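You operate a simulated robot arm through the tools that you are given. There is no shell and no other tool. Be economical: measure what you need, move in short steps, check, and stop when the job is done.

The job below is to be done with a simulated two-armed robot. You get a single attempt, and the scene is never put back.

Task
Tension the orange side to the taut mark and run the belt true.
Fine: let it run till it tracks in the middle; belt stopped while you work the handles outside the guard; lock handle tight before starting; end with belt switch and isolator off. Where these are worked on the way, their far stop is far enough and under half their travel is too little: belt switch.

The check looks at the end state, three seconds after you hand in, the way a careful person would. Anything else that was tipped, shoved, dropped, spilled or broken makes it a failure.

Robot
Two 7-joint arms with two-finger parallel grippers on one trunk, on a base that drives. Base frame: it is fixed to the floor where the robot stands at the start and does not move with it; the origin is under the middle of the robot, x ahead of it, y to its left, z up. Units: mm, degrees, N and s.
The left shoulder is at the start at [50, 161, 1023], the right one opposite. With the tool pointing down near the work surface each hand reaches from about 100 to 640 mm from the robot's upright axis, wherever it stands, measured 20 degrees to its own side. Places, roughly: belt speed knob [600, -100, 500]; belt switch [700, -800, 800]; conveyor belt [900, 0, 600]; green tension handle [1200, 200, 600]; isolator handle [800, -1000, 800]; lock handle on the green side [1100, 300, 600]; lock handle on the orange side [600, 100, 600]; orange tension handle [600, 0, 600]; yellow clamp handle [600, -200, 600]. Payload 3.43 kg a hand.
The TCP of each hand is the grasp point between the finger pads, 30 mm short of the fingertips. In the tool frame z runs along the fingers and y along their closing line. The gripper opens to 94 mm. The fingers are 28 mm wide and 10 mm thick; the gripper's body (50 by 96 mm) begins 55 mm behind the TCP.
Orientation is told as [roll, pitch, yaw] about the base's x, y, z axes, in that order, counted from this pose: with the fingers straight down and closing along the base's y, the tool's x points along the base's -x, its y along +y and its z along -z.

Tools
- The arms move only by the tool arm_command. It takes "left_series", "right_series" or both (then of equal length, played together; a hand with none holds still); each is a list of rows, each a list of 3 entries, a list of its own where there are three numbers: the shift along the tool's x, y, z in m, then the turn, a rotation vector about the tool's x, y, z in degrees, then the finger opening in m, from 0 to 0.094. In form: [[[dx, dy, dz], [rx, ry, rz], grip], ...]. A call has 1 to 12 rows; each row is the pose to reach, as a shift and turn from the pose commanded when the call began, along the tool's axes at that moment. Each row takes 0.2 s and may step no farther than 50 mm and 8.6 degrees from the row before; otherwise, or with a gripper value out of range, the whole call is refused. A pose out of reach is approached as far as the arm can. The call stops where the force on the tool passes 40 N (or 10 N more than at its start, if that is more) or the arm is blocked; 0.2 s more then pass. The fingers move at their own pace (about 45 mm/s each) and stop on an object; they squeeze with about 42 N. The grip force told is the motor's: it shows also when the fingers shut on nothing. Time passes only in rows, and 0.2 s behind the last, so rows that repeat a pose let the fingers close. The reply holds the time, the measured pose of the TCP, the force on the tool along the base axes, the opening and the grip force, in the units named above and with some noise, with the torque about the TCP (base axes, N m) and any sound that the robot's microphone picked up.
- Cameras (640 x 400 px; columns grow to the right, rows downward): "scene" is now at [111.7, 5.1, 1128.6]; the picture's right is [0.02, -1.00, 0.00], its down [-0.66, -0.01, -0.75] and it looks along [0.75, 0.01, -0.66] (base axes); focal length 255 px, centre (320, 200). "left" rides on the left gripper at [76, -14, -102] in its tool frame; the picture's right is [0.18, 0.98, 0.00], its down [-0.75, 0.14, -0.64] and it looks along [-0.63, 0.12, 0.77] (tool axes); focal length 243 px, centre (320, 200). "right" rides on the right gripper at [76, 14, -103] in its tool frame; the picture's right is [-0.18, 0.98, 0.00], its down [-0.75, -0.14, -0.64] and it looks along [-0.63, -0.12, 0.77] (tool axes); focal length 243 px, centre (320, 200). There is no depth. A picture from a camera that has moved, and an enlarged one, comes with that camera's place and axes in the base frame and with its lens. The place of the scene camera against the robot may be out by one fixed shift of up to 18 mm in any direction.
- get_image(camera): a new picture of that camera. It takes no simulated time.
- slide_trunk(by): slides the trunk up (or, below 0, down) by that many mm; the arms and the scene camera ride with it, the base frame stays. It gives what a move gives, with no picture.
- roll_base(legs): drives the robot by 1 to 6 legs, each [ahead, left, turn to the left] in mm, mm and degrees, along the robot's own axes; the way and the turn of a leg run together, so that a leg with both is an arc; at most 1500 mm and 180 degrees a leg. The arms and the cameras ride along, it lands a little off, and it stops where it bumps. It gives what a move gives.
- pan_tilt(pan, tilt): turns the head with the scene camera to pan (to the left, within 80 degrees either way) and tilt (down, from -29 to 69), counted from straight ahead of the robot. It gives what a move gives.
- enlarge(camera, box): a new picture of the part [left, top, right, bottom] of that camera's present view, enlarged. It takes no simulated time.
- sign_off(): hands the job in; it is judged then, once.

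Work in short steps. Places have to be worked out from the pictures, the camera data and where the tool is seen: move nearer, look again, correct. Check each grasp and each placing, and mend what went wrong. You have 120 turns and 92 pictures in all, those below and enlarged ones among them. Open the grippers and draw the arms clear of the work before you hand the job in, unless the task says otherwise; then end with one line.

The tools are called after ">>>" by a JSON object that holds its "op" and its "data". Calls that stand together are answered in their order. arm_command: Moves the arms, as the interface text tells. Its arguments: {"type":"object","properties":{"left_series":{"type":"array","items":{"type":"array"}},"right_series":{"type":"array","items":{"type":"array"}}},"required":[]} The other tools are called the same way: slide_trunk (by) slides the trunk up or down; roll_base (legs) drives the base; pan_tilt (pan, tilt) turns the head that bears the scene camera; get_image (camera) takes a picture; enlarge (camera, box) takes an enlarged picture of a part of a camera's view; sign_off () hands the job in.

At the start:

```text
time_s: 0.0
left_ee_pos: [490.5, 284.0, 826.0]
left_tool_rot: [0.0, 0.0, 0.1]
left_ft_force: [0.0, -0.1, 0.1]
left_ft_torque: [0.01, -0.01, -0.01]
left_opening: 94.1
left_gripper_force: 0.0
right_ee_pos: [453.7, -153.0, 827.8]
right_tool_rot: [0.1, 0.0, 0.0]
right_ft_force: [0.1, 0.9, 0.0]
right_ft_torque: [0.01, 0.01, 0.0]
right_opening: 94.1
right_gripper_force: 0.0
trunk travel left (down, up): [-50.0, 217.0]
robot x, y, heading: [1.3, -4.7, 0.3]
head pan, tilt: [1.1, 41.1]
```

scene: 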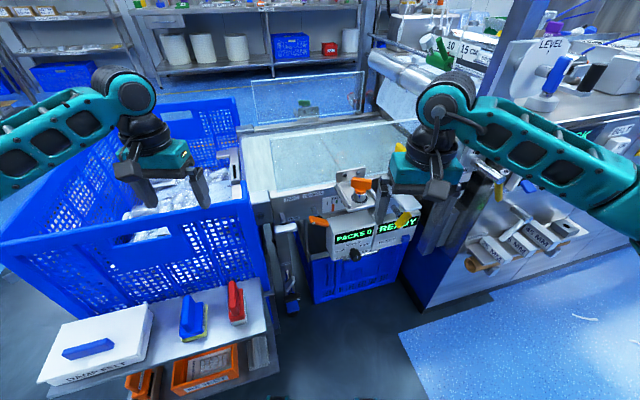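
right: 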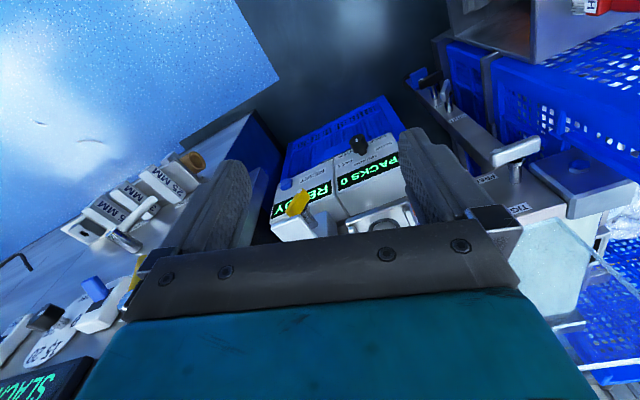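
left: 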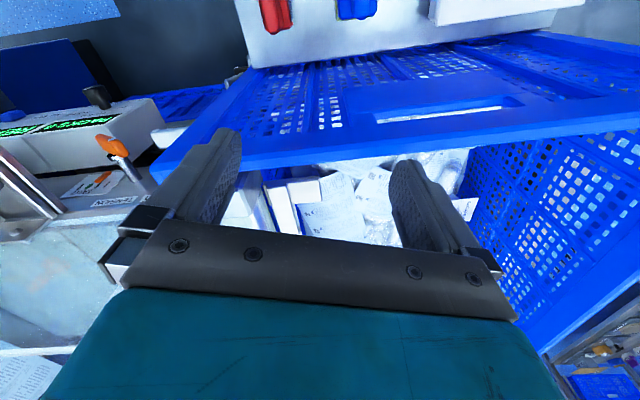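

I start by looking closely at the conveyor front and the station on the right.

>>> {"op": "enlarge", "data": {"camera": "scene", "box": [230, 60, 450, 300]}}

>>> {"op": "enlarge", "data": {"camera": "scene", "box": [430, 0, 640, 280]}}

```text
1.67 times, centred on (340, 180) of scene
camera zoom: at [111.7, 5.1, 1128.6], right [0.02, -1.0, 0.0], down [-0.66, -0.01, -0.75], along [0.75, 0.01, -0.66], focal length 425 px, centre (287, 233)
```

zoom: 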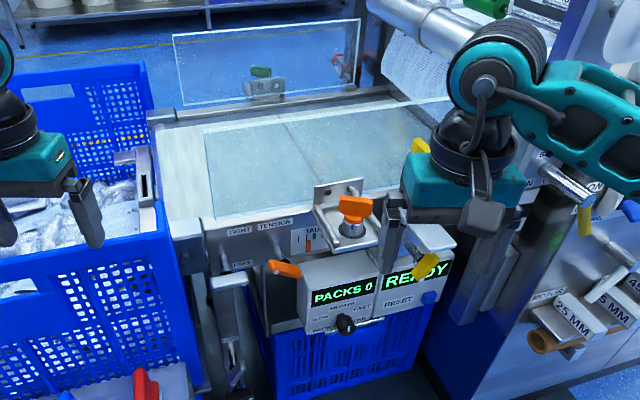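

```text
1.43 times, centred on (535, 140) of scene
camera zoom: at [111.7, 5.1, 1128.6], right [0.02, -1.0, 0.0], down [-0.66, -0.01, -0.75], along [0.75, 0.01, -0.66], focal length 364 px, centre (13, 286)
```

zoom: 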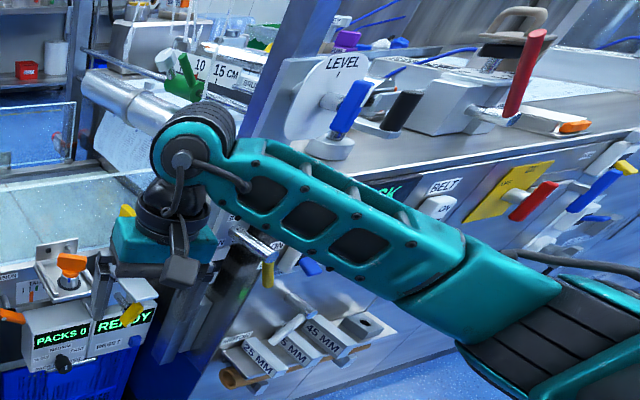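

The right arm hides the panel, so I turn the head right to see the belt switch and isolator.

>>> {"op": "pan_tilt", "data": {"pan": -50, "tilt": 25}}

>>> {"op": "get_image", "data": {"camera": "scene"}}

```text
time_s: 1.2
left_ee_pos: [491.9, 284.0, 825.1]
left_tool_rot: [0.0, 0.0, -0.1]
left_ft_force: [-0.1, 0.5, 0.1]
left_ft_torque: [-0.01, -0.03, -0.01]
left_opening: 93.9
left_gripper_force: 0.0
right_ee_pos: [454.3, -151.5, 827.8]
right_tool_rot: [0.0, 0.0, 0.0]
right_ft_force: [0.4, -0.5, -0.4]
right_ft_torque: [0.01, 0.02, 0.0]
right_opening: 93.9
right_gripper_force: 0.0
trunk travel left (down, up): [-50.0, 217.0]
robot x, y, heading: [-2.9, -1.4, -0.1]
head pan, tilt: [-50.0, 25.0]
```

```text
86 pictures are left
camera scene: at [86.8, -67.0, 1153.5], right [-0.77, -0.64, 0.0], down [-0.27, 0.32, -0.91], along [0.58, -0.69, -0.42], focal length 255 px, centre (320, 200)
```

scene: 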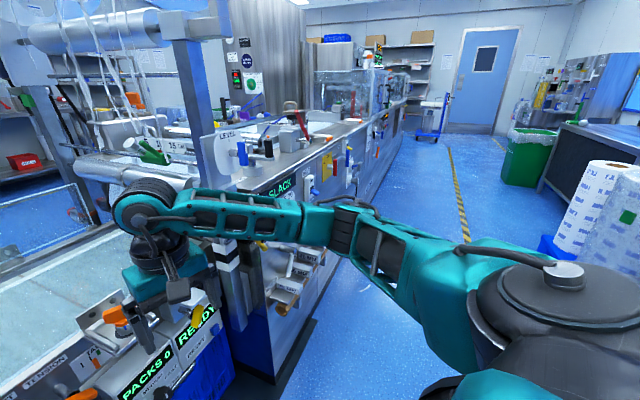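

>>> {"op": "enlarge", "data": {"camera": "scene", "box": [200, 110, 400, 235]}}

>>> {"op": "enlarge", "data": {"camera": "scene", "box": [20, 270, 240, 400]}}

```text
3.20 times, centred on (300, 172) of scene
camera zoom: at [86.8, -67.0, 1153.5], right [-0.77, -0.64, 0.0], down [-0.27, 0.32, -0.91], along [0.58, -0.69, -0.42], focal length 816 px, centre (384, 288)
```

zoom: 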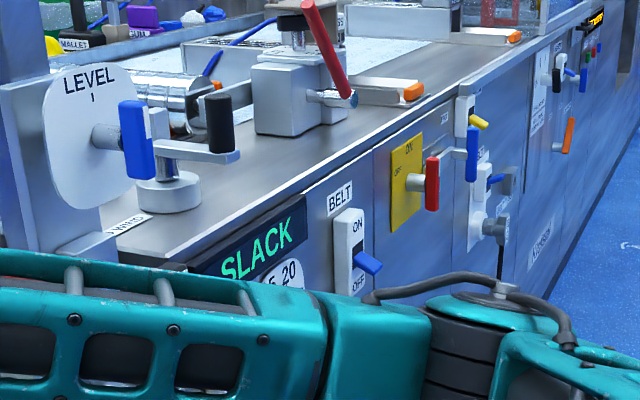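

```text
2.91 times, centred on (130, 335) of scene
camera zoom: at [86.8, -67.0, 1153.5], right [-0.77, -0.64, 0.0], down [-0.27, 0.32, -0.91], along [0.58, -0.69, -0.42], focal length 742 px, centre (873, -193)
```

zoom: 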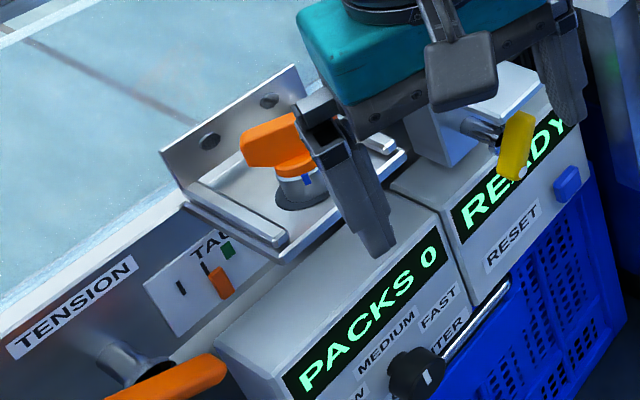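

I draw the right hand back and aside to free the view of the front of the conveyor.

>>> {"op": "arm_command", "data": {"right_series": [[[0.03, -0.03, -0.01], [0, 0, 0], 0.094], [[0.06, -0.06, -0.02], [0, 0, 0], 0.094], [[0.09, -0.09, -0.03], [0, 0, 0], 0.094], [[0.12, -0.12, -0.03], [0, 0, 0], 0.094], [[0.15, -0.15, -0.03], [0, 0, 0], 0.094], [[0.18, -0.18, -0.03], [0, 0, 0], 0.094]]}}

>>> {"op": "pan_tilt", "data": {"pan": 0, "tilt": 45}}

>>> {"op": "get_image", "data": {"camera": "scene"}}

>>> {"op": "enlarge", "data": {"camera": "scene", "box": [240, 120, 440, 245]}}

```text
time_s: 2.6
left_ee_pos: [490.5, 283.9, 825.5]
left_tool_rot: [0.0, 0.1, 0.0]
left_ft_force: [0.1, 0.0, -0.8]
left_ft_torque: [0.03, 0.03, -0.01]
left_opening: 94.1
left_gripper_force: 0.0
right_ee_pos: [271.9, -331.4, 857.0]
right_tool_rot: [0.0, 0.0, 0.0]
right_ft_force: [-0.8, 0.4, -0.3]
right_ft_torque: [-0.01, 0.02, 0.03]
right_opening: 93.8
right_gripper_force: 0.0
trunk travel left (down, up): [-50.0, 217.0]
robot x, y, heading: [-0.9, 1.5, -0.1]
head pan, tilt: [-50.0, 25.0]
```

```text
time_s: 3.8
left_ee_pos: [491.5, 283.3, 825.5]
left_tool_rot: [0.0, -0.1, 0.0]
left_ft_force: [0.1, 0.1, 0.2]
left_ft_torque: [0.04, -0.01, 0.01]
left_opening: 94.1
left_gripper_force: 0.1
right_ee_pos: [273.3, -331.2, 857.5]
right_tool_rot: [0.1, -0.1, 0.0]
right_ft_force: [0.2, -0.3, -0.3]
right_ft_torque: [-0.01, -0.01, -0.01]
right_opening: 94.0
right_gripper_force: 0.0
trunk travel left (down, up): [-50.0, 217.0]
robot x, y, heading: [-4.2, 1.3, 0.3]
head pan, tilt: [0.0, 45.0]
```

```text
83 pictures are left
camera scene: at [108.8, 3.4, 1123.0], right [0.0, -1.0, 0.0], down [-0.71, 0.0, -0.71], along [0.71, 0.0, -0.71], focal length 255 px, centre (320, 200)
```

scene: 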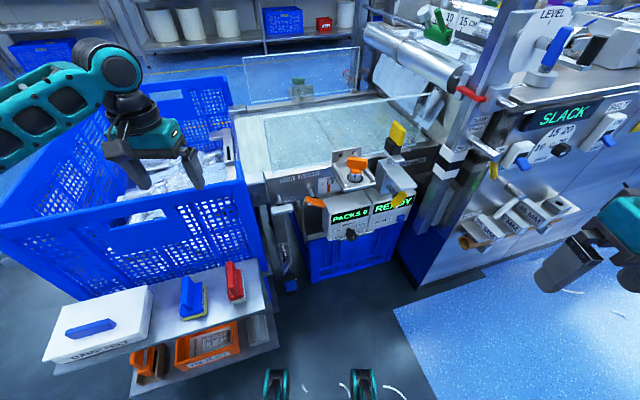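

```text
3.20 times, centred on (340, 182) of scene
camera zoom: at [108.8, 3.4, 1123.0], right [0.0, -1.0, 0.0], down [-0.71, 0.0, -0.71], along [0.71, 0.0, -0.71], focal length 816 px, centre (256, 256)
```

zoom: 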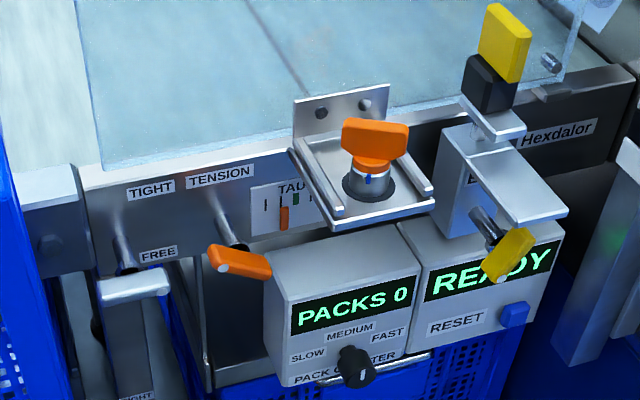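

The silver TIGHT/FREE lever is the orange lock, the orange lever labelled TENSION is the tension handle. I bring the left hand over for a close view with its camera.

>>> {"op": "arm_command", "data": {"left_series": [[[0.03, -0.04, 0], [0, 0, 0], 0.094], [[0.06, -0.08, 0], [0, 0, 0], 0.094], [[0.09, -0.12, 0], [0, 0, 0], 0.094], [[0.11, -0.16, 0.02], [0, 0, 0], 0.094], [[0.11, -0.2, 0.04], [0, 0, 0], 0.094]]}}

>>> {"op": "get_image", "data": {"camera": "left"}}

```text
time_s: 5.0
left_ee_pos: [381.8, 83.1, 785.1]
left_tool_rot: [0.0, 0.0, 0.0]
left_ft_force: [0.5, 0.0, -0.7]
left_ft_torque: [-0.01, 0.03, -0.01]
left_opening: 93.9
left_gripper_force: 0.0
right_ee_pos: [272.2, -331.9, 858.5]
right_tool_rot: [0.0, 0.1, 0.0]
right_ft_force: [0.1, 0.6, -0.1]
right_ft_torque: [0.0, 0.0, 0.0]
right_opening: 93.8
right_gripper_force: 0.0
trunk travel left (down, up): [-50.0, 217.0]
robot x, y, heading: [-2.9, -1.3, -0.1]
head pan, tilt: [0.0, 45.0]
```

```text
81 pictures are left
camera left: at [307.0, 69.1, 888.6], right [-0.19, 0.98, 0.0], down [0.75, 0.14, 0.64], along [0.63, 0.12, -0.77], focal length 243 px, centre (320, 200)
```

left: 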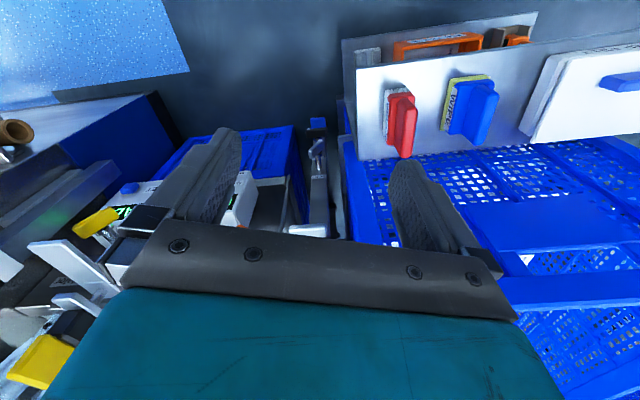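

The hand camera looks the wrong way; a tight enlargement from the head may do.

>>> {"op": "enlarge", "data": {"camera": "scene", "box": [265, 165, 345, 215]}}

>>> {"op": "enlarge", "data": {"camera": "scene", "box": [440, 80, 640, 205]}}

```text
8.00 times, centred on (305, 190) of scene
camera zoom: at [108.8, 3.4, 1123.0], right [0.0, -1.0, 0.0], down [-0.71, 0.0, -0.71], along [0.71, 0.0, -0.71], focal length 2040 px, centre (440, 280)
```

zoom: 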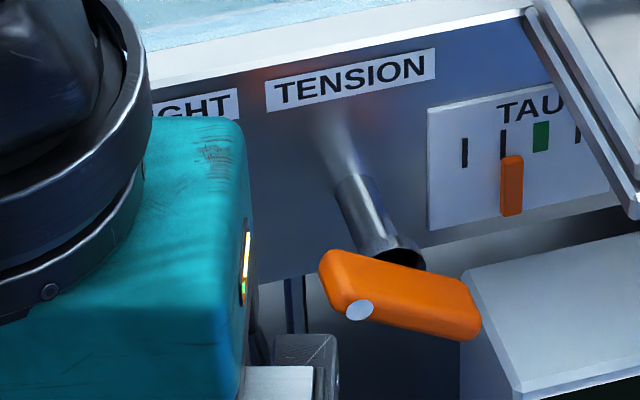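

```text
3.20 times, centred on (540, 142) of scene
camera zoom: at [108.8, 3.4, 1123.0], right [0.0, -1.0, 0.0], down [-0.71, 0.0, -0.71], along [0.71, 0.0, -0.71], focal length 816 px, centre (-384, 384)
```

zoom: 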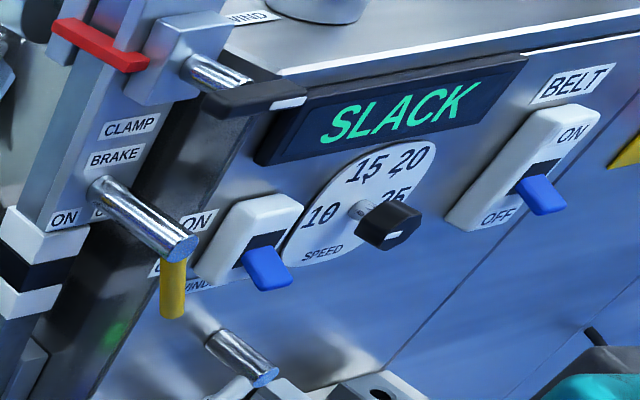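

The zoom is sharp. I draw the left hand back to its start place and look at the lock lever and gauge.

>>> {"op": "arm_command", "data": {"left_series": [[[0.03, 0.05, -0.03], [0, 0, 0], 0.094], [[0.06, 0.1, -0.06], [0, 0, 0], 0.094], [[0.09, 0.15, -0.06], [0, 0, 0], 0.094], [[0.12, 0.2, -0.06], [0, 0, 0], 0.094]]}}

>>> {"op": "enlarge", "data": {"camera": "scene", "box": [255, 160, 345, 220]}}

>>> {"op": "enlarge", "data": {"camera": "scene", "box": [225, 60, 385, 160]}}

```text
refused: row 1 steps farther than a row can; nothing moved
```

```text
6.67 times, centred on (300, 190) of scene
camera zoom: at [108.8, 3.4, 1123.0], right [0.0, -1.0, 0.0], down [-0.71, 0.0, -0.71], along [0.71, 0.0, -0.71], focal length 1700 px, centre (453, 267)
```

zoom: 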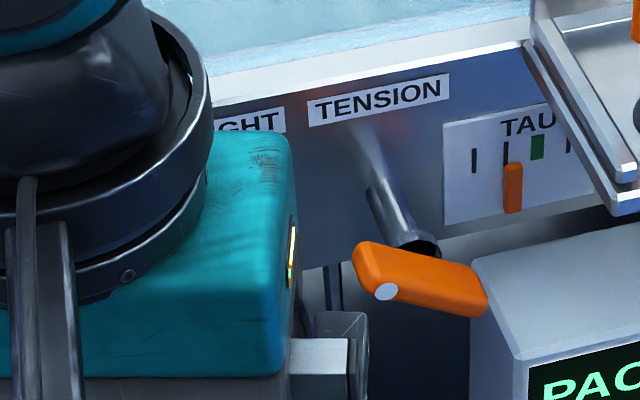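

```text
4.00 times, centred on (305, 110) of scene
camera zoom: at [108.8, 3.4, 1123.0], right [0.0, -1.0, 0.0], down [-0.71, 0.0, -0.71], along [0.71, 0.0, -0.71], focal length 1020 px, centre (380, 560)
```

zoom: 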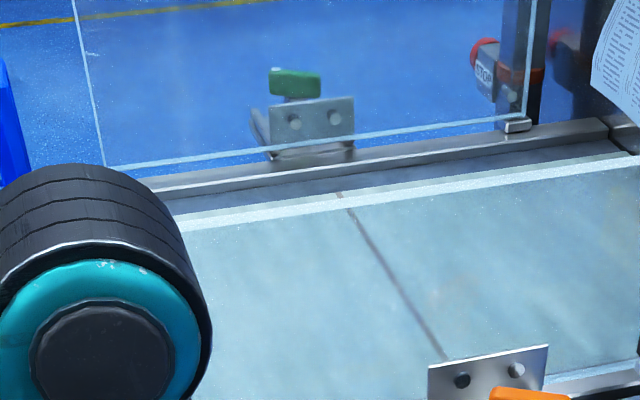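

Step too long; I redo the withdrawal in smaller steps and zoom on the lock lever and the orange T-knob bracket.

>>> {"op": "arm_command", "data": {"left_series": [[[0.02, 0.04, -0.02], [0, 0, 0], 0.094], [[0.04, 0.08, -0.04], [0, 0, 0], 0.094], [[0.06, 0.12, -0.05], [0, 0, 0], 0.094], [[0.08, 0.16, -0.05], [0, 0, 0], 0.094], [[0.1, 0.2, -0.05], [0, 0, 0], 0.094]]}}

>>> {"op": "enlarge", "data": {"camera": "scene", "box": [250, 160, 350, 230]}}

>>> {"op": "enlarge", "data": {"camera": "scene", "box": [325, 140, 405, 195]}}

```text
time_s: 6.2
left_ee_pos: [283.1, 281.3, 835.7]
left_tool_rot: [0.0, 0.0, 0.0]
left_ft_force: [0.4, 0.7, -0.8]
left_ft_torque: [-0.02, 0.0, -0.02]
left_opening: 94.1
left_gripper_force: 0.0
right_ee_pos: [272.5, -332.0, 857.2]
right_tool_rot: [-0.1, -0.1, 0.0]
right_ft_force: [0.2, -0.2, -0.5]
right_ft_torque: [-0.01, 0.01, -0.02]
right_opening: 93.9
right_gripper_force: 0.0
trunk travel left (down, up): [-50.0, 217.0]
robot x, y, heading: [-1.0, 5.2, -0.0]
head pan, tilt: [0.0, 45.0]
```

```text
5.71 times, centred on (300, 195) of scene
camera zoom: at [108.7, 3.5, 1123.0], right [0.0, -1.0, 0.0], down [-0.71, 0.0, -0.71], along [0.71, 0.0, -0.71], focal length 1457 px, centre (434, 229)
```

zoom: 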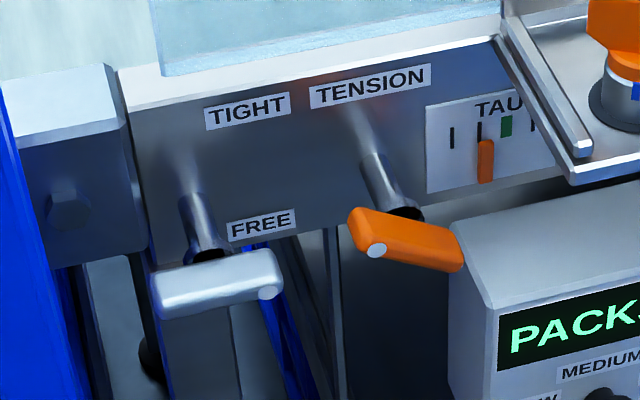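

```text
7.27 times, centred on (365, 168) of scene
camera zoom: at [108.7, 3.5, 1123.0], right [0.0, -1.0, 0.0], down [-0.71, 0.0, -0.71], along [0.71, 0.0, -0.71], focal length 1854 px, centre (-7, 436)
```

zoom: 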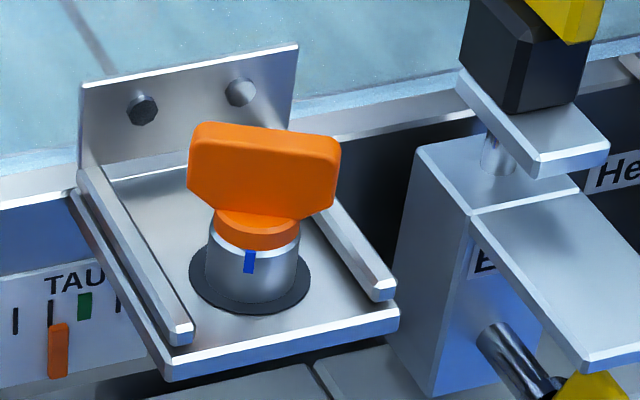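

The lock's white end points to FREE (right); TIGHT is up. The gauge's orange pointer is left of the mark. I'll stand to the right, square to the conveyor (its face is turned about 15°), to work with the left hand.

>>> {"op": "roll_base", "data": {"legs": [[0, -250, 0], [180, 0, 0], [0, 0, 15]]}}

>>> {"op": "pan_tilt", "data": {"pan": 15, "tilt": 45}}

>>> {"op": "get_image", "data": {"camera": "scene"}}

```text
time_s: 10.0
left_ee_pos: [385.5, 99.4, 835.3]
left_tool_rot: [0.0, 0.0, 14.6]
left_ft_force: [0.0, -0.3, 0.4]
left_ft_torque: [0.0, 0.0, -0.02]
left_opening: 93.9
left_gripper_force: 0.1
right_ee_pos: [529.2, -496.4, 857.8]
right_tool_rot: [0.0, 0.0, 14.5]
right_ft_force: [0.2, 1.0, 0.1]
right_ft_torque: [0.04, -0.01, -0.02]
right_opening: 94.1
right_gripper_force: 0.0
trunk travel left (down, up): [-50.0, 217.0]
robot x, y, heading: [178.4, -246.4, 14.6]
head pan, tilt: [0.0, 45.0]
```

```text
time_s: 10.7
left_ee_pos: [386.0, 99.3, 835.2]
left_tool_rot: [0.0, 0.0, 14.6]
left_ft_force: [0.5, 0.0, 0.1]
left_ft_torque: [0.0, -0.01, 0.01]
left_opening: 93.6
left_gripper_force: 0.1
right_ee_pos: [529.1, -498.2, 857.7]
right_tool_rot: [0.0, -0.1, 14.5]
right_ft_force: [-0.1, 0.1, 0.5]
right_ft_torque: [0.0, 0.0, -0.01]
right_opening: 94.1
right_gripper_force: 0.2
trunk travel left (down, up): [-50.0, 217.0]
robot x, y, heading: [182.1, -244.4, 14.7]
head pan, tilt: [15.0, 45.0]
```

```text
74 pictures are left
camera scene: at [279.2, -191.4, 1123.0], right [0.49, -0.87, 0.0], down [-0.62, -0.35, -0.71], along [0.62, 0.35, -0.71], focal length 255 px, centre (320, 200)
```

scene: 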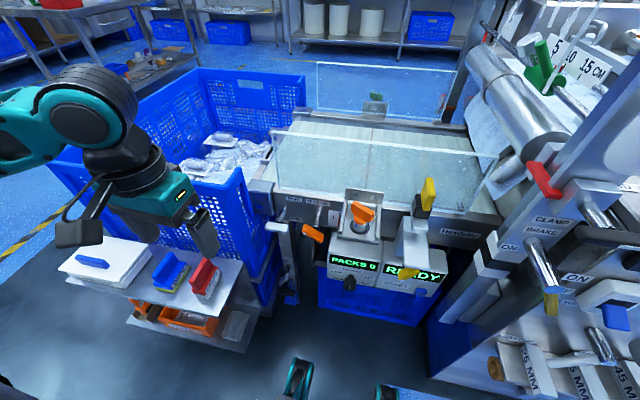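

Zoom on the levers from this new stand for triangulation.

>>> {"op": "enlarge", "data": {"camera": "scene", "box": [250, 185, 350, 250]}}

```text
6.15 times, centred on (300, 218) of scene
camera zoom: at [279.2, -191.4, 1123.0], right [0.49, -0.87, 0.0], down [-0.62, -0.35, -0.71], along [0.62, 0.35, -0.71], focal length 1569 px, centre (443, 92)
```

zoom: 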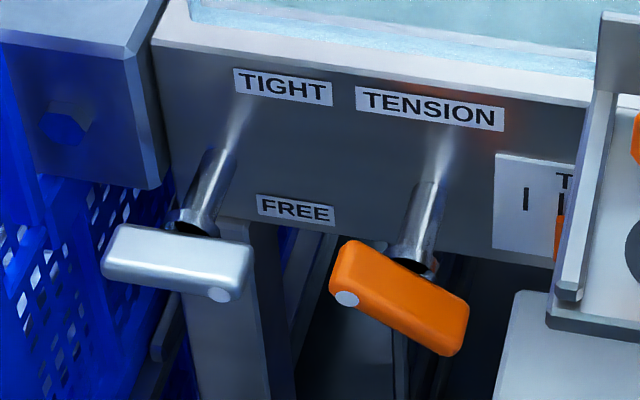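

Triangulated: lock bar centre ≈ (582, 105, 614), tension bar centre ≈ (611, 17, 613), both short T-bars on axes pointing along ~16° yaw. I turn the left hand to point forward at a safe height.

>>> {"op": "arm_command", "data": {"left_series": [[[0, 0, 0], [0, -8.2, 0], 0.094], [[-0.01, -0.01, 0], [0, -16.4, 0], 0.094], [[-0.02, -0.02, 0], [0, -24.6, 0], 0.094], [[-0.03, -0.03, 0], [0, -32.8, 0], 0.094], [[-0.04, -0.04, 0], [0, -41, 0], 0.094], [[-0.055, -0.05, 0], [0, -49.2, 0], 0.094], [[-0.07, -0.06, 0], [0, -57.4, 0], 0.094], [[-0.085, -0.07, 0], [0, -65.6, 0], 0.094], [[-0.1, -0.08, 0], [0, -73.8, 0], 0.094], [[-0.115, -0.09, 0], [0, -82, 0], 0.094], [[-0.13, -0.1, 0], [0, -90, 0], 0.094]]}}

>>> {"op": "get_image", "data": {"camera": "scene"}}

>>> {"op": "get_image", "data": {"camera": "left"}}

```text
time_s: 13.1
left_ee_pos: [536.6, 35.6, 835.6]
left_tool_rot: [-165.4, -90.0, 179.8]
left_ft_force: [0.4, 0.2, -0.1]
left_ft_torque: [-0.03, 0.01, -0.02]
left_opening: 94.0
left_gripper_force: 0.0
left hand out of reach, approached as far as the arm can: row 1, 2, 3, 4, 5, 6, 7, 8, 9
right_ee_pos: [529.4, -498.5, 857.7]
right_tool_rot: [0.1, 0.0, 14.6]
right_ft_force: [-0.7, 0.0, 0.0]
right_ft_torque: [-0.02, -0.04, -0.03]
right_opening: 93.8
right_gripper_force: 0.1
trunk travel left (down, up): [-50.0, 217.0]
robot x, y, heading: [184.4, -243.0, 14.7]
head pan, tilt: [15.0, 45.0]
```

```text
72 pictures are left
camera scene: at [279.2, -191.4, 1123.0], right [0.49, -0.87, 0.0], down [-0.61, -0.35, -0.71], along [0.61, 0.35, -0.71], focal length 255 px, centre (320, 200)
```

scene: 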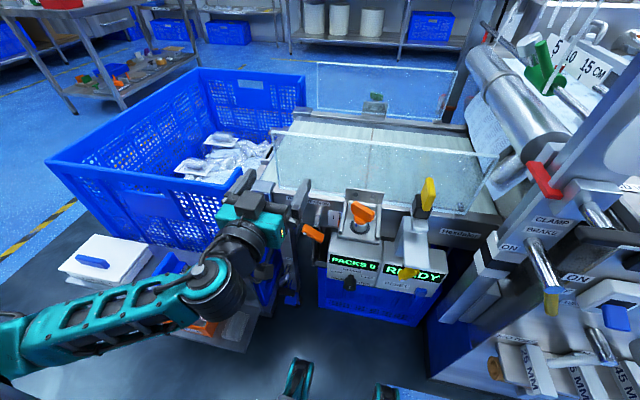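

```text
71 pictures are left
camera left: at [443.3, -4.2, 758.9], right [-0.25, 0.95, -0.18], down [-0.66, -0.02, 0.75], along [0.71, 0.31, 0.63], focal length 243 px, centre (320, 200)
```

left: 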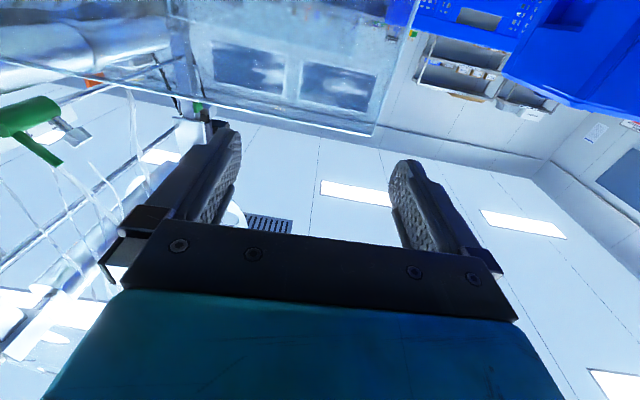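

The forward posture works. I zoom on the gripper to calibrate the head camera against the known TCP.

>>> {"op": "enlarge", "data": {"camera": "scene", "box": [230, 150, 340, 250]}}

```text
4.00 times, centred on (285, 200) of scene
camera zoom: at [279.2, -191.4, 1123.0], right [0.49, -0.87, 0.0], down [-0.61, -0.35, -0.71], along [0.61, 0.35, -0.71], focal length 1020 px, centre (460, 200)
```

zoom: 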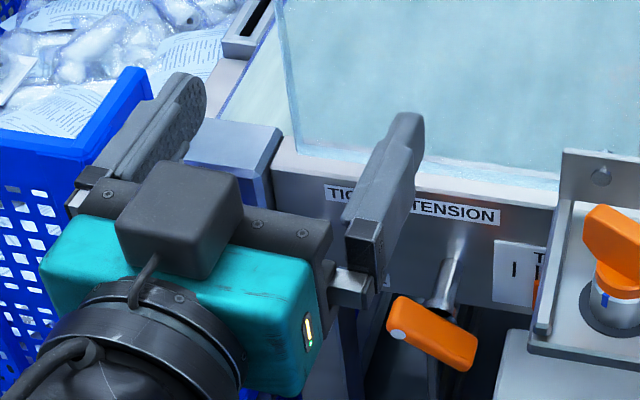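

Camera offset found (~(14, −2, +11) mm to add). I lower the left hand to ~80 mm in front of the tension bar and yaw it to 18°.

>>> {"op": "arm_command", "data": {"left_series": [[[0.03, -0.02, -0.004], [-1, 0, 0], 0.094], [[0.06, -0.04, -0.004], [-2, 0, 0], 0.094], [[0.09, -0.044, -0.004], [-3.5, 0, 0], 0.094], [[0.12, -0.044, -0.004], [-3.5, 0, 0], 0.094], [[0.15, -0.044, -0.004], [-3.5, 0, 0], 0.094], [[0.18, -0.044, -0.004], [-3.5, 0, 0], 0.094], [[0.213, -0.044, -0.004], [-3.5, 0, 0], 0.094]]}}

>>> {"op": "arm_command", "data": {"left_series": [[[0, 0, 0], [0, 0, -8], 0.094], [[0, 0, 0], [0, 0, -16], 0.094], [[0, 0, 0], [0, 0, -24], 0.094], [[0, 0, 0], [0, 0, -32], 0.094], [[0, 0, 0], [0, 0, -40], 0.094], [[0, 0, 0], [0, 0, -48], 0.094], [[0, 0, 0], [0, 0, -55], 0.094], [[0, 0, 0], [0, 0, -55], 0.094]]}}

>>> {"op": "enlarge", "data": {"camera": "scene", "box": [250, 170, 360, 240]}}

```text
time_s: 14.7
left_ee_pos: [545.9, -9.4, 620.7]
left_tool_rot: [-139.3, -89.9, 157.5]
left_ft_force: [-0.1, -0.3, -1.1]
left_ft_torque: [0.03, 0.0, 0.0]
left_opening: 94.3
left_gripper_force: 0.0
right_ee_pos: [529.3, -495.9, 858.0]
right_tool_rot: [0.0, 0.0, 14.6]
right_ft_force: [0.8, -0.8, -0.2]
right_ft_torque: [0.03, 0.03, 0.02]
right_opening: 93.9
right_gripper_force: 0.0
trunk travel left (down, up): [-50.0, 217.0]
robot x, y, heading: [181.5, -246.6, 14.7]
head pan, tilt: [15.0, 45.0]
```

```text
time_s: 16.5
left_ee_pos: [544.5, -8.4, 623.3]
left_tool_rot: [-90.0, -34.9, 108.1]
left_ft_force: [0.4, 0.7, -0.8]
left_ft_torque: [0.0, 0.03, 0.02]
left_opening: 94.0
left_gripper_force: 0.1
right_ee_pos: [528.8, -496.8, 858.7]
right_tool_rot: [0.1, 0.0, 14.7]
right_ft_force: [0.3, 0.5, -0.7]
right_ft_torque: [0.01, 0.03, -0.01]
right_opening: 94.2
right_gripper_force: 0.2
trunk travel left (down, up): [-50.0, 217.0]
robot x, y, heading: [183.5, -248.6, 14.5]
head pan, tilt: [15.0, 45.0]
```

```text
5.71 times, centred on (305, 205) of scene
camera zoom: at [279.2, -191.4, 1123.0], right [0.49, -0.87, 0.0], down [-0.61, -0.35, -0.71], along [0.61, 0.35, -0.71], focal length 1457 px, centre (406, 171)
```

zoom: 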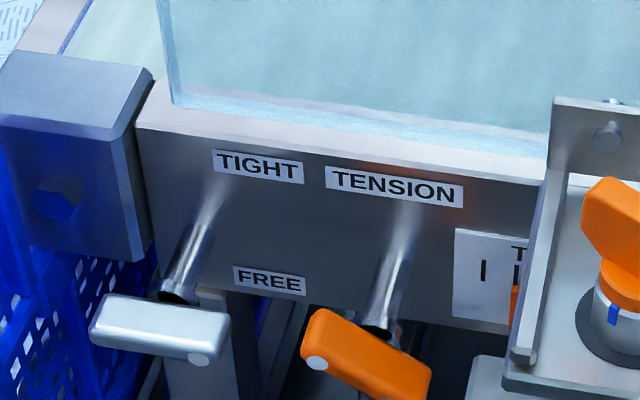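

The hand is below this crop; look lower.

>>> {"op": "enlarge", "data": {"camera": "scene", "box": [240, 205, 370, 290]}}

```text
4.71 times, centred on (305, 248) of scene
camera zoom: at [279.2, -191.4, 1123.0], right [0.49, -0.87, 0.0], down [-0.61, -0.35, -0.71], along [0.61, 0.35, -0.71], focal length 1200 px, centre (391, -24)
```

zoom: 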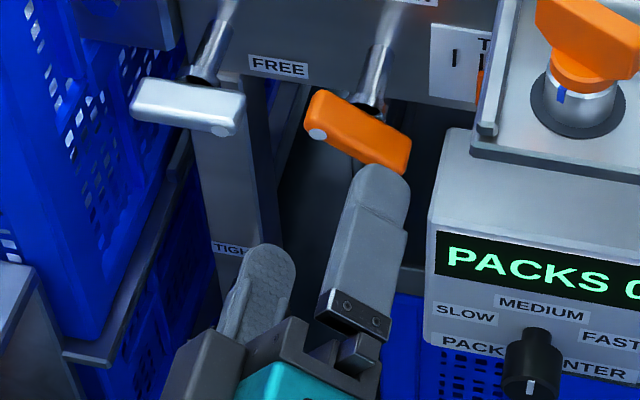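

Tip-to-bar offset agrees with the triangulation (bar ≈ 85 mm ahead of TCP, centred within a few mm). I advance 70 mm with open fingers.

>>> {"op": "arm_command", "data": {"left_series": [[[0, 0, 0.02], [0, 0, 0], 0.094], [[0, 0, 0.04], [0, 0, 0], 0.094], [[0, 0, 0.055], [0, 0, 0], 0.094], [[0, 0, 0.07], [0, 0, 0], 0.094], [[0, 0, 0.07], [0, 0, 0], 0.094]]}}

>>> {"op": "enlarge", "data": {"camera": "scene", "box": [250, 195, 360, 265]}}

```text
time_s: 17.7
left_ee_pos: [610.7, 13.3, 623.9]
left_tool_rot: [-90.1, -35.0, 108.1]
left_ft_force: [0.1, -0.4, -1.3]
left_ft_torque: [0.01, 0.0, -0.01]
left_opening: 94.1
left_gripper_force: 0.0
right_ee_pos: [529.7, -497.2, 857.7]
right_tool_rot: [0.0, 0.0, 14.6]
right_ft_force: [-0.1, 0.8, 0.2]
right_ft_torque: [0.0, -0.01, -0.03]
right_opening: 93.9
right_gripper_force: 0.0
trunk travel left (down, up): [-50.0, 217.0]
robot x, y, heading: [181.2, -240.6, 14.7]
head pan, tilt: [15.0, 45.0]
```

```text
5.71 times, centred on (305, 230) of scene
camera zoom: at [279.2, -191.4, 1123.0], right [0.49, -0.87, 0.0], down [-0.61, -0.35, -0.71], along [0.61, 0.35, -0.71], focal length 1457 px, centre (406, 29)
```

zoom: 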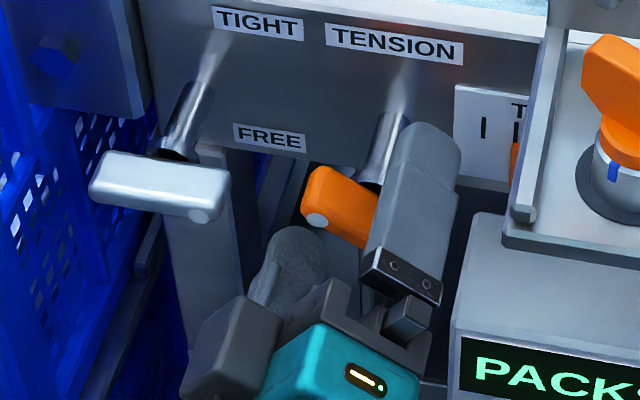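

The fingers straddle the orange bar; I close them in place.

>>> {"op": "arm_command", "data": {"left_series": [[[0, 0, 0], [0, 0, 0], 0.05], [[0, 0, 0], [0, 0, 0], 0.03], [[0, 0, 0], [0, 0, 0], 0.015], [[0, 0, 0], [0, 0, 0], 0.01], [[0, 0, 0], [0, 0, 0], 0.01], [[0, 0, 0], [0, 0, 0], 0.01], [[0, 0, 0], [0, 0, 0], 0.01]]}}

>>> {"op": "enlarge", "data": {"camera": "scene", "box": [250, 195, 360, 265]}}

```text
time_s: 19.3
left_ee_pos: [609.8, 13.0, 623.2]
left_tool_rot: [-90.0, -35.0, 108.0]
left_ft_force: [-0.1, -0.7, 1.1]
left_ft_torque: [-0.01, -0.18, -0.31]
left_opening: 17.4
left_gripper_force: 44.6
right_ee_pos: [529.3, -498.1, 858.1]
right_tool_rot: [0.1, -0.1, 14.6]
right_ft_force: [0.6, 0.5, 0.1]
right_ft_torque: [-0.02, 0.01, 0.01]
right_opening: 94.0
right_gripper_force: 0.0
trunk travel left (down, up): [-50.0, 217.0]
robot x, y, heading: [179.5, -245.1, 14.9]
head pan, tilt: [15.0, 45.0]
```

```text
5.71 times, centred on (305, 230) of scene
camera zoom: at [279.1, -191.5, 1123.0], right [0.49, -0.87, 0.0], down [-0.61, -0.35, -0.71], along [0.62, 0.35, -0.71], focal length 1457 px, centre (406, 29)
```

zoom: 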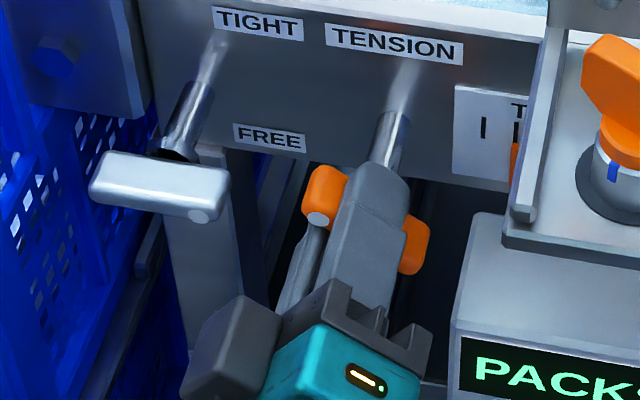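

Centred grip at 17 mm. I try a first 24° clockwise turn and watch torque and gauge.

>>> {"op": "arm_command", "data": {"left_series": [[[0, 0, 0], [0, 0, 6], 0.01], [[0, 0, 0], [0, 0, 12], 0.01], [[0, 0, 0], [0, 0, 18], 0.01], [[0, 0, 0], [0, 0, 24], 0.01], [[0, 0, 0], [0, 0, 24], 0.01]]}}

>>> {"op": "enlarge", "data": {"camera": "scene", "box": [250, 195, 360, 265]}}

```text
time_s: 20.5
left_ee_pos: [610.8, 11.6, 624.6]
left_tool_rot: [-90.5, -59.0, 108.5]
left_ft_force: [-2.0, -8.1, 16.7]
left_ft_torque: [-0.2, 0.55, -0.51]
left_opening: 17.6
left_gripper_force: 45.6
right_ee_pos: [527.8, -497.9, 858.2]
right_tool_rot: [0.0, 0.0, 14.6]
right_ft_force: [0.1, -0.2, 0.8]
right_ft_torque: [0.0, -0.04, -0.01]
right_opening: 94.0
right_gripper_force: 0.0
trunk travel left (down, up): [-50.0, 217.0]
robot x, y, heading: [181.7, -243.0, 14.6]
head pan, tilt: [15.0, 45.0]
```

```text
5.71 times, centred on (305, 230) of scene
camera zoom: at [278.2, -192.5, 1123.3], right [0.49, -0.87, 0.0], down [-0.61, -0.35, -0.71], along [0.62, 0.35, -0.71], focal length 1457 px, centre (406, 29)
```

zoom: 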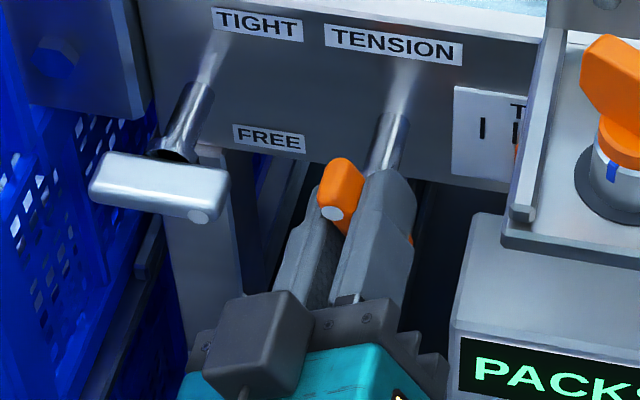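

Clockwise moves the pointer right. I continue 32° with a small centring correction, then check the display and gauge.

>>> {"op": "arm_command", "data": {"left_series": [[[-0.001, -0.0014, 0], [0, 0, 6], 0.01], [[-0.001, -0.0014, 0], [0, 0, 12], 0.01], [[-0.001, -0.0014, 0], [0, 0, 18], 0.01], [[-0.001, -0.0014, 0], [0, 0, 24], 0.01], [[-0.001, -0.0014, 0], [0, 0, 32], 0.01], [[-0.001, -0.0014, 0], [0, 0, 32], 0.01]]}}

>>> {"op": "get_image", "data": {"camera": "right"}}

>>> {"op": "enlarge", "data": {"camera": "scene", "box": [280, 185, 360, 245]}}

```text
time_s: 21.9
left_ee_pos: [612.3, 8.6, 624.9]
left_tool_rot: [89.2, -88.9, -71.6]
left_ft_force: [22.6, -22.4, 4.6]
left_ft_torque: [0.3, -1.19, -0.44]
left_opening: 17.8
left_gripper_force: 45.1
right_ee_pos: [531.0, -498.4, 856.9]
right_tool_rot: [0.1, 0.0, 14.5]
right_ft_force: [-0.7, -0.7, -0.8]
right_ft_torque: [-0.05, -0.02, 0.0]
right_opening: 94.0
right_gripper_force: 0.1
trunk travel left (down, up): [-50.0, 217.0]
robot x, y, heading: [183.5, -249.8, 14.5]
head pan, tilt: [15.0, 45.0]
```

```text
64 pictures are left
camera right: at [452.4, -503.4, 960.4], right [-0.07, 1.0, 0.0], down [0.77, 0.05, 0.64], along [0.64, 0.04, -0.77], focal length 243 px, centre (320, 200)
```

right: 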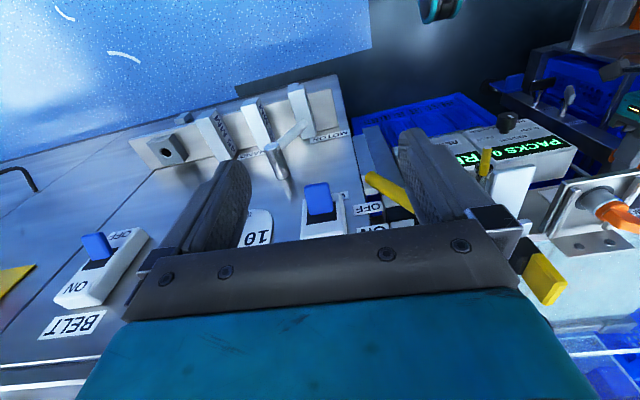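

```text
6.67 times, centred on (320, 215) of scene
camera zoom: at [280.0, -192.8, 1122.9], right [0.49, -0.87, 0.0], down [-0.62, -0.35, -0.71], along [0.61, 0.35, -0.71], focal length 1700 px, centre (320, 100)
```

zoom: 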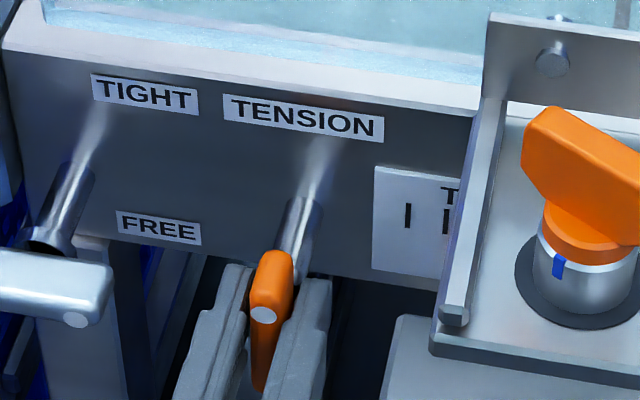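

The bar is now upright and side force has grown to 30 N, so I recentre the grip and look at the tension display with the head.

>>> {"op": "arm_command", "data": {"left_series": [[[0, -0.0012, 0.0005], [0, 0, 0], 0.01], [[0, -0.0025, 0.001], [0, 0, 0], 0.01], [[0, -0.0025, 0.001], [0, 0, 0], 0.01]]}}

>>> {"op": "pan_tilt", "data": {"pan": -50, "tilt": 30}}

>>> {"op": "get_image", "data": {"camera": "scene"}}

```text
time_s: 22.7
left_ee_pos: [611.7, 10.1, 624.7]
left_tool_rot: [94.8, -89.0, -76.8]
left_ft_force: [-1.1, -14.9, 14.5]
left_ft_torque: [-0.35, 0.76, -0.89]
left_opening: 17.3
left_gripper_force: 45.0
right_ee_pos: [529.0, -497.7, 857.4]
right_tool_rot: [0.1, 0.0, 14.7]
right_ft_force: [0.6, -0.1, 0.4]
right_ft_torque: [-0.03, 0.01, 0.04]
right_opening: 94.1
right_gripper_force: 0.0
trunk travel left (down, up): [-50.0, 217.0]
robot x, y, heading: [180.5, -243.4, 14.5]
head pan, tilt: [15.0, 45.0]
```

```text
time_s: 24.1
left_ee_pos: [611.7, 9.1, 624.5]
left_tool_rot: [96.8, -89.1, -78.8]
left_ft_force: [-14.9, -14.4, 13.1]
left_ft_torque: [0.02, -0.28, -0.7]
left_opening: 17.5
left_gripper_force: 44.4
right_ee_pos: [528.4, -498.1, 858.3]
right_tool_rot: [-0.1, -0.2, 14.7]
right_ft_force: [-1.3, -0.4, 0.7]
right_ft_torque: [0.0, -0.01, 0.03]
right_opening: 94.1
right_gripper_force: 0.0
trunk travel left (down, up): [-50.0, 217.0]
robot x, y, heading: [182.4, -246.5, 14.7]
head pan, tilt: [-50.0, 30.0]
```

```text
62 pictures are left
camera scene: at [280.6, -285.0, 1145.7], right [-0.58, -0.82, 0.0], down [-0.41, 0.29, -0.87], along [0.71, -0.5, -0.5], focal length 255 px, centre (320, 200)
```

scene: 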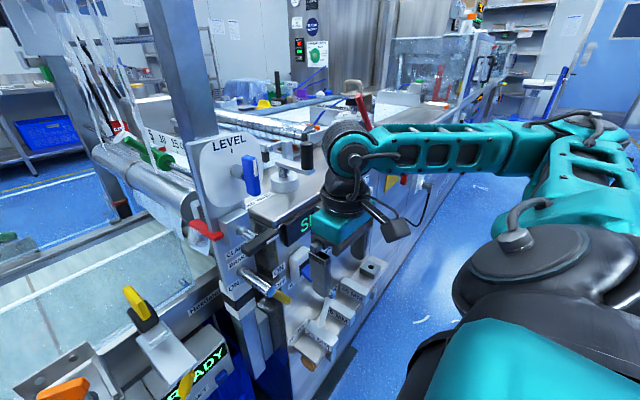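

The display still starts "SL…" but my right hand hides it; I move that hand right/back and zoom.

>>> {"op": "arm_command", "data": {"right_series": [[[0.02, -0.03, 0], [0, 0, 0], 0.094], [[0.04, -0.06, 0], [0, 0, 0], 0.094], [[0.05, -0.1, 0], [0, 0, 0], 0.094], [[0.06, -0.14, 0], [0, 0, 0], 0.094]]}}

>>> {"op": "enlarge", "data": {"camera": "scene", "box": [260, 160, 420, 260]}}

```text
time_s: 25.1
left_ee_pos: [611.2, 9.7, 623.9]
left_tool_rot: [96.0, -88.9, -78.0]
left_ft_force: [-18.4, -13.5, 13.4]
left_ft_torque: [0.08, -0.22, -0.54]
left_opening: 17.8
left_gripper_force: 45.1
right_ee_pos: [509.3, -648.2, 859.1]
right_tool_rot: [0.1, -0.2, 14.6]
right_ft_force: [0.5, 0.2, -0.9]
right_ft_torque: [0.01, -0.04, 0.04]
right_opening: 93.9
right_gripper_force: 0.0
trunk travel left (down, up): [-50.0, 217.0]
robot x, y, heading: [181.9, -248.2, 14.6]
head pan, tilt: [-50.0, 30.0]
```

```text
4.00 times, centred on (340, 210) of scene
camera zoom: at [280.6, -285.7, 1145.7], right [-0.58, -0.81, 0.0], down [-0.41, 0.29, -0.87], along [0.71, -0.5, -0.5], focal length 1020 px, centre (240, 160)
```

zoom: 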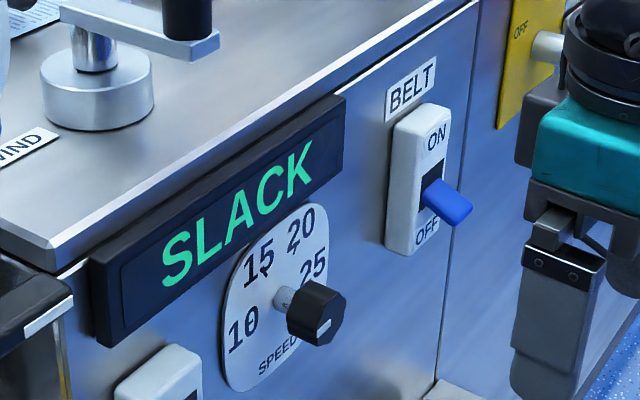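

Still SLACK. I turn 24° further clockwise and recheck the display.

>>> {"op": "arm_command", "data": {"left_series": [[[-0.001, 0, -0.0015], [0, 0, 0], 0.01], [[-0.001, 0, -0.0015], [0, 0, 6], 0.01], [[-0.001, 0, -0.0015], [0, 0, 12], 0.01], [[-0.001, 0, -0.0015], [0, 0, 18], 0.01], [[-0.001, 0, -0.0015], [0, 0, 24], 0.01], [[-0.001, 0, -0.0015], [0, 0, 24], 0.01]]}}

>>> {"op": "enlarge", "data": {"camera": "scene", "box": [260, 160, 420, 260]}}

```text
time_s: 26.5
left_ee_pos: [612.1, 7.8, 624.1]
left_tool_rot: [89.7, -65.0, -72.0]
left_ft_force: [22.4, -17.5, -1.0]
left_ft_torque: [-0.14, -0.01, -0.36]
left_opening: 17.4
left_gripper_force: 45.1
right_ee_pos: [510.3, -647.5, 859.1]
right_tool_rot: [0.0, 0.1, 14.7]
right_ft_force: [-0.1, 0.2, 0.2]
right_ft_torque: [0.03, -0.01, 0.0]
right_opening: 93.8
right_gripper_force: 0.0
trunk travel left (down, up): [-50.0, 217.0]
robot x, y, heading: [180.7, -242.5, 14.2]
head pan, tilt: [-50.0, 30.0]
```

```text
4.00 times, centred on (340, 210) of scene
camera zoom: at [283.4, -284.8, 1145.4], right [-0.58, -0.81, 0.0], down [-0.41, 0.29, -0.87], along [0.7, -0.5, -0.5], focal length 1020 px, centre (240, 160)
```

zoom: 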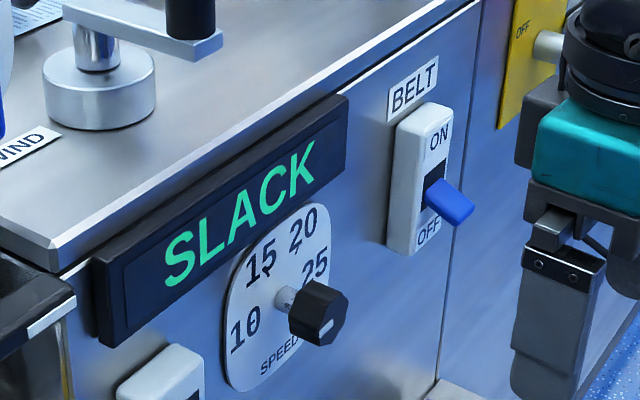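

The display may belong to the film side, so I need the gauge itself. I release the bar, back off and check from further left whether the setting holds.

>>> {"op": "arm_command", "data": {"left_series": [[[0, 0, 0], [0, 0, 0], 0.05], [[0, 0, 0], [0, 0, 0], 0.094], [[0, 0, 0], [0, 0, 0], 0.094], [[0, 0, -0.02], [0, 0, 0], 0.094], [[0, 0, -0.04], [0, 0, 0], 0.094], [[0, 0, -0.06], [0, 0, 0], 0.094], [[0, 0, -0.08], [0, 0, 0], 0.094], [[0, 0, -0.1], [0, 0, 0], 0.094]]}}

>>> {"op": "arm_command", "data": {"left_series": [[[0, 0, 0], [0, 0, -8], 0.094], [[-0.03, 0, -0.02], [0, 0, -16], 0.094], [[-0.06, 0, -0.04], [0, 0, -24], 0.094], [[-0.09, 0, -0.04], [0, 0, -24], 0.094], [[-0.12, 0, -0.04], [0, 0, -24], 0.094]]}}

>>> {"op": "roll_base", "data": {"legs": [[0, 140, 0]]}}

>>> {"op": "pan_tilt", "data": {"pan": 0, "tilt": 45}}

>>> {"op": "get_image", "data": {"camera": "scene"}}

```text
time_s: 28.3
left_ee_pos: [514.3, -21.0, 623.0]
left_tool_rot: [89.9, -65.0, -71.8]
left_ft_force: [-0.2, 0.2, 0.2]
left_ft_torque: [-0.02, -0.01, 0.02]
left_opening: 94.0
left_gripper_force: 0.2
right_ee_pos: [509.9, -647.3, 859.4]
right_tool_rot: [0.1, 0.0, 14.7]
right_ft_force: [0.8, 0.4, -0.2]
right_ft_torque: [0.01, -0.02, 0.0]
right_opening: 93.9
right_gripper_force: 0.0
trunk travel left (down, up): [-50.0, 217.0]
robot x, y, heading: [182.1, -244.8, 14.3]
head pan, tilt: [-50.0, 30.0]
```

```text
time_s: 29.4
left_ee_pos: [506.6, -0.3, 719.5]
left_tool_rot: [121.0, -82.8, -95.0]
left_ft_force: [1.0, 0.4, 0.1]
left_ft_torque: [-0.02, 0.0, 0.0]
left_opening: 94.1
left_gripper_force: 0.0
right_ee_pos: [509.6, -646.9, 859.9]
right_tool_rot: [0.0, 0.0, 14.5]
right_ft_force: [-0.5, 0.6, 0.2]
right_ft_torque: [-0.02, 0.01, 0.01]
right_opening: 94.1
right_gripper_force: 0.0
trunk travel left (down, up): [-50.0, 217.0]
robot x, y, heading: [182.5, -248.1, 14.5]
head pan, tilt: [-50.0, 30.0]
stopped in row 5 (left hand): the arm was blocked; the commanded pose is now the measured one
```

```text
time_s: 30.7
left_ee_pos: [471.8, 132.5, 718.9]
left_tool_rot: [121.2, -82.7, -95.1]
left_ft_force: [0.4, 0.1, 0.7]
left_ft_torque: [-0.01, -0.03, -0.01]
left_opening: 94.2
left_gripper_force: 0.1
right_ee_pos: [476.5, -515.4, 860.2]
right_tool_rot: [0.0, 0.1, 14.6]
right_ft_force: [0.3, 0.4, 1.0]
right_ft_torque: [0.03, 0.01, 0.02]
right_opening: 94.2
right_gripper_force: 0.0
trunk travel left (down, up): [-50.0, 217.0]
robot x, y, heading: [145.2, -115.8, 14.6]
head pan, tilt: [-50.0, 30.0]
```

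```text
time_s: 31.9
left_ee_pos: [471.2, 132.9, 719.1]
left_tool_rot: [121.1, -82.8, -95.1]
left_ft_force: [-0.1, 0.1, -0.1]
left_ft_torque: [0.03, -0.02, -0.02]
left_opening: 94.1
left_gripper_force: 0.1
right_ee_pos: [476.1, -515.3, 859.5]
right_tool_rot: [0.0, -0.1, 14.6]
right_ft_force: [-0.6, 0.9, -0.3]
right_ft_torque: [0.0, -0.05, -0.02]
right_opening: 94.1
right_gripper_force: 0.0
trunk travel left (down, up): [-50.0, 217.0]
robot x, y, heading: [146.3, -115.3, 14.3]
head pan, tilt: [0.0, 45.0]
```

```text
59 pictures are left
camera scene: at [252.7, -78.6, 1123.0], right [0.25, -0.97, 0.0], down [-0.68, -0.18, -0.71], along [0.68, 0.18, -0.71], focal length 255 px, centre (320, 200)
```

scene: 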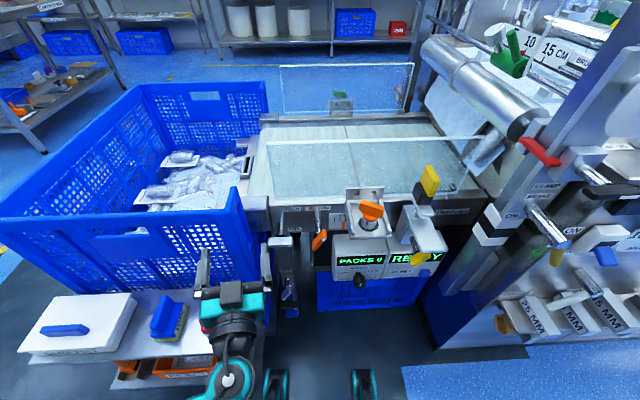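

>>> {"op": "enlarge", "data": {"camera": "scene", "box": [270, 185, 370, 255]}}

>>> {"op": "enlarge", "data": {"camera": "scene", "box": [100, 230, 300, 400]}}

```text
5.71 times, centred on (320, 220) of scene
camera zoom: at [252.7, -78.6, 1123.0], right [0.25, -0.97, 0.0], down [-0.68, -0.18, -0.71], along [0.68, 0.18, -0.71], focal length 1457 px, centre (320, 86)
```

zoom: 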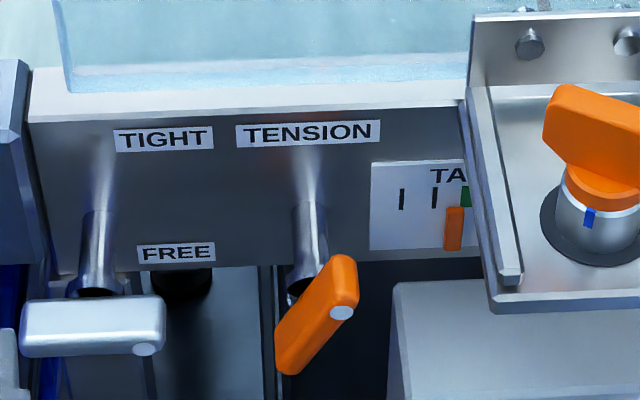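

```text
2.35 times, centred on (200, 315) of scene
camera zoom: at [252.7, -78.6, 1123.0], right [0.25, -0.97, 0.0], down [-0.68, -0.18, -0.71], along [0.68, 0.18, -0.71], focal length 600 px, centre (602, -71)
```

zoom: 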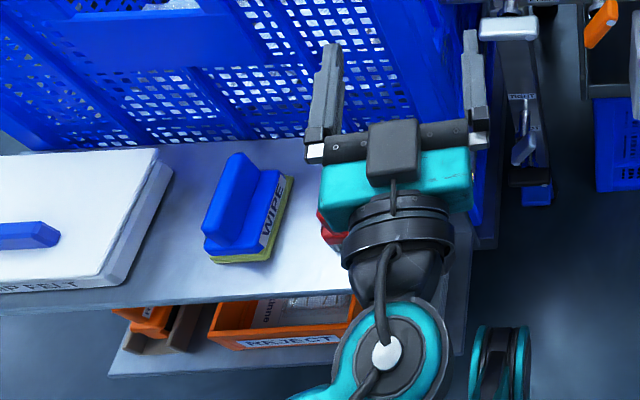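

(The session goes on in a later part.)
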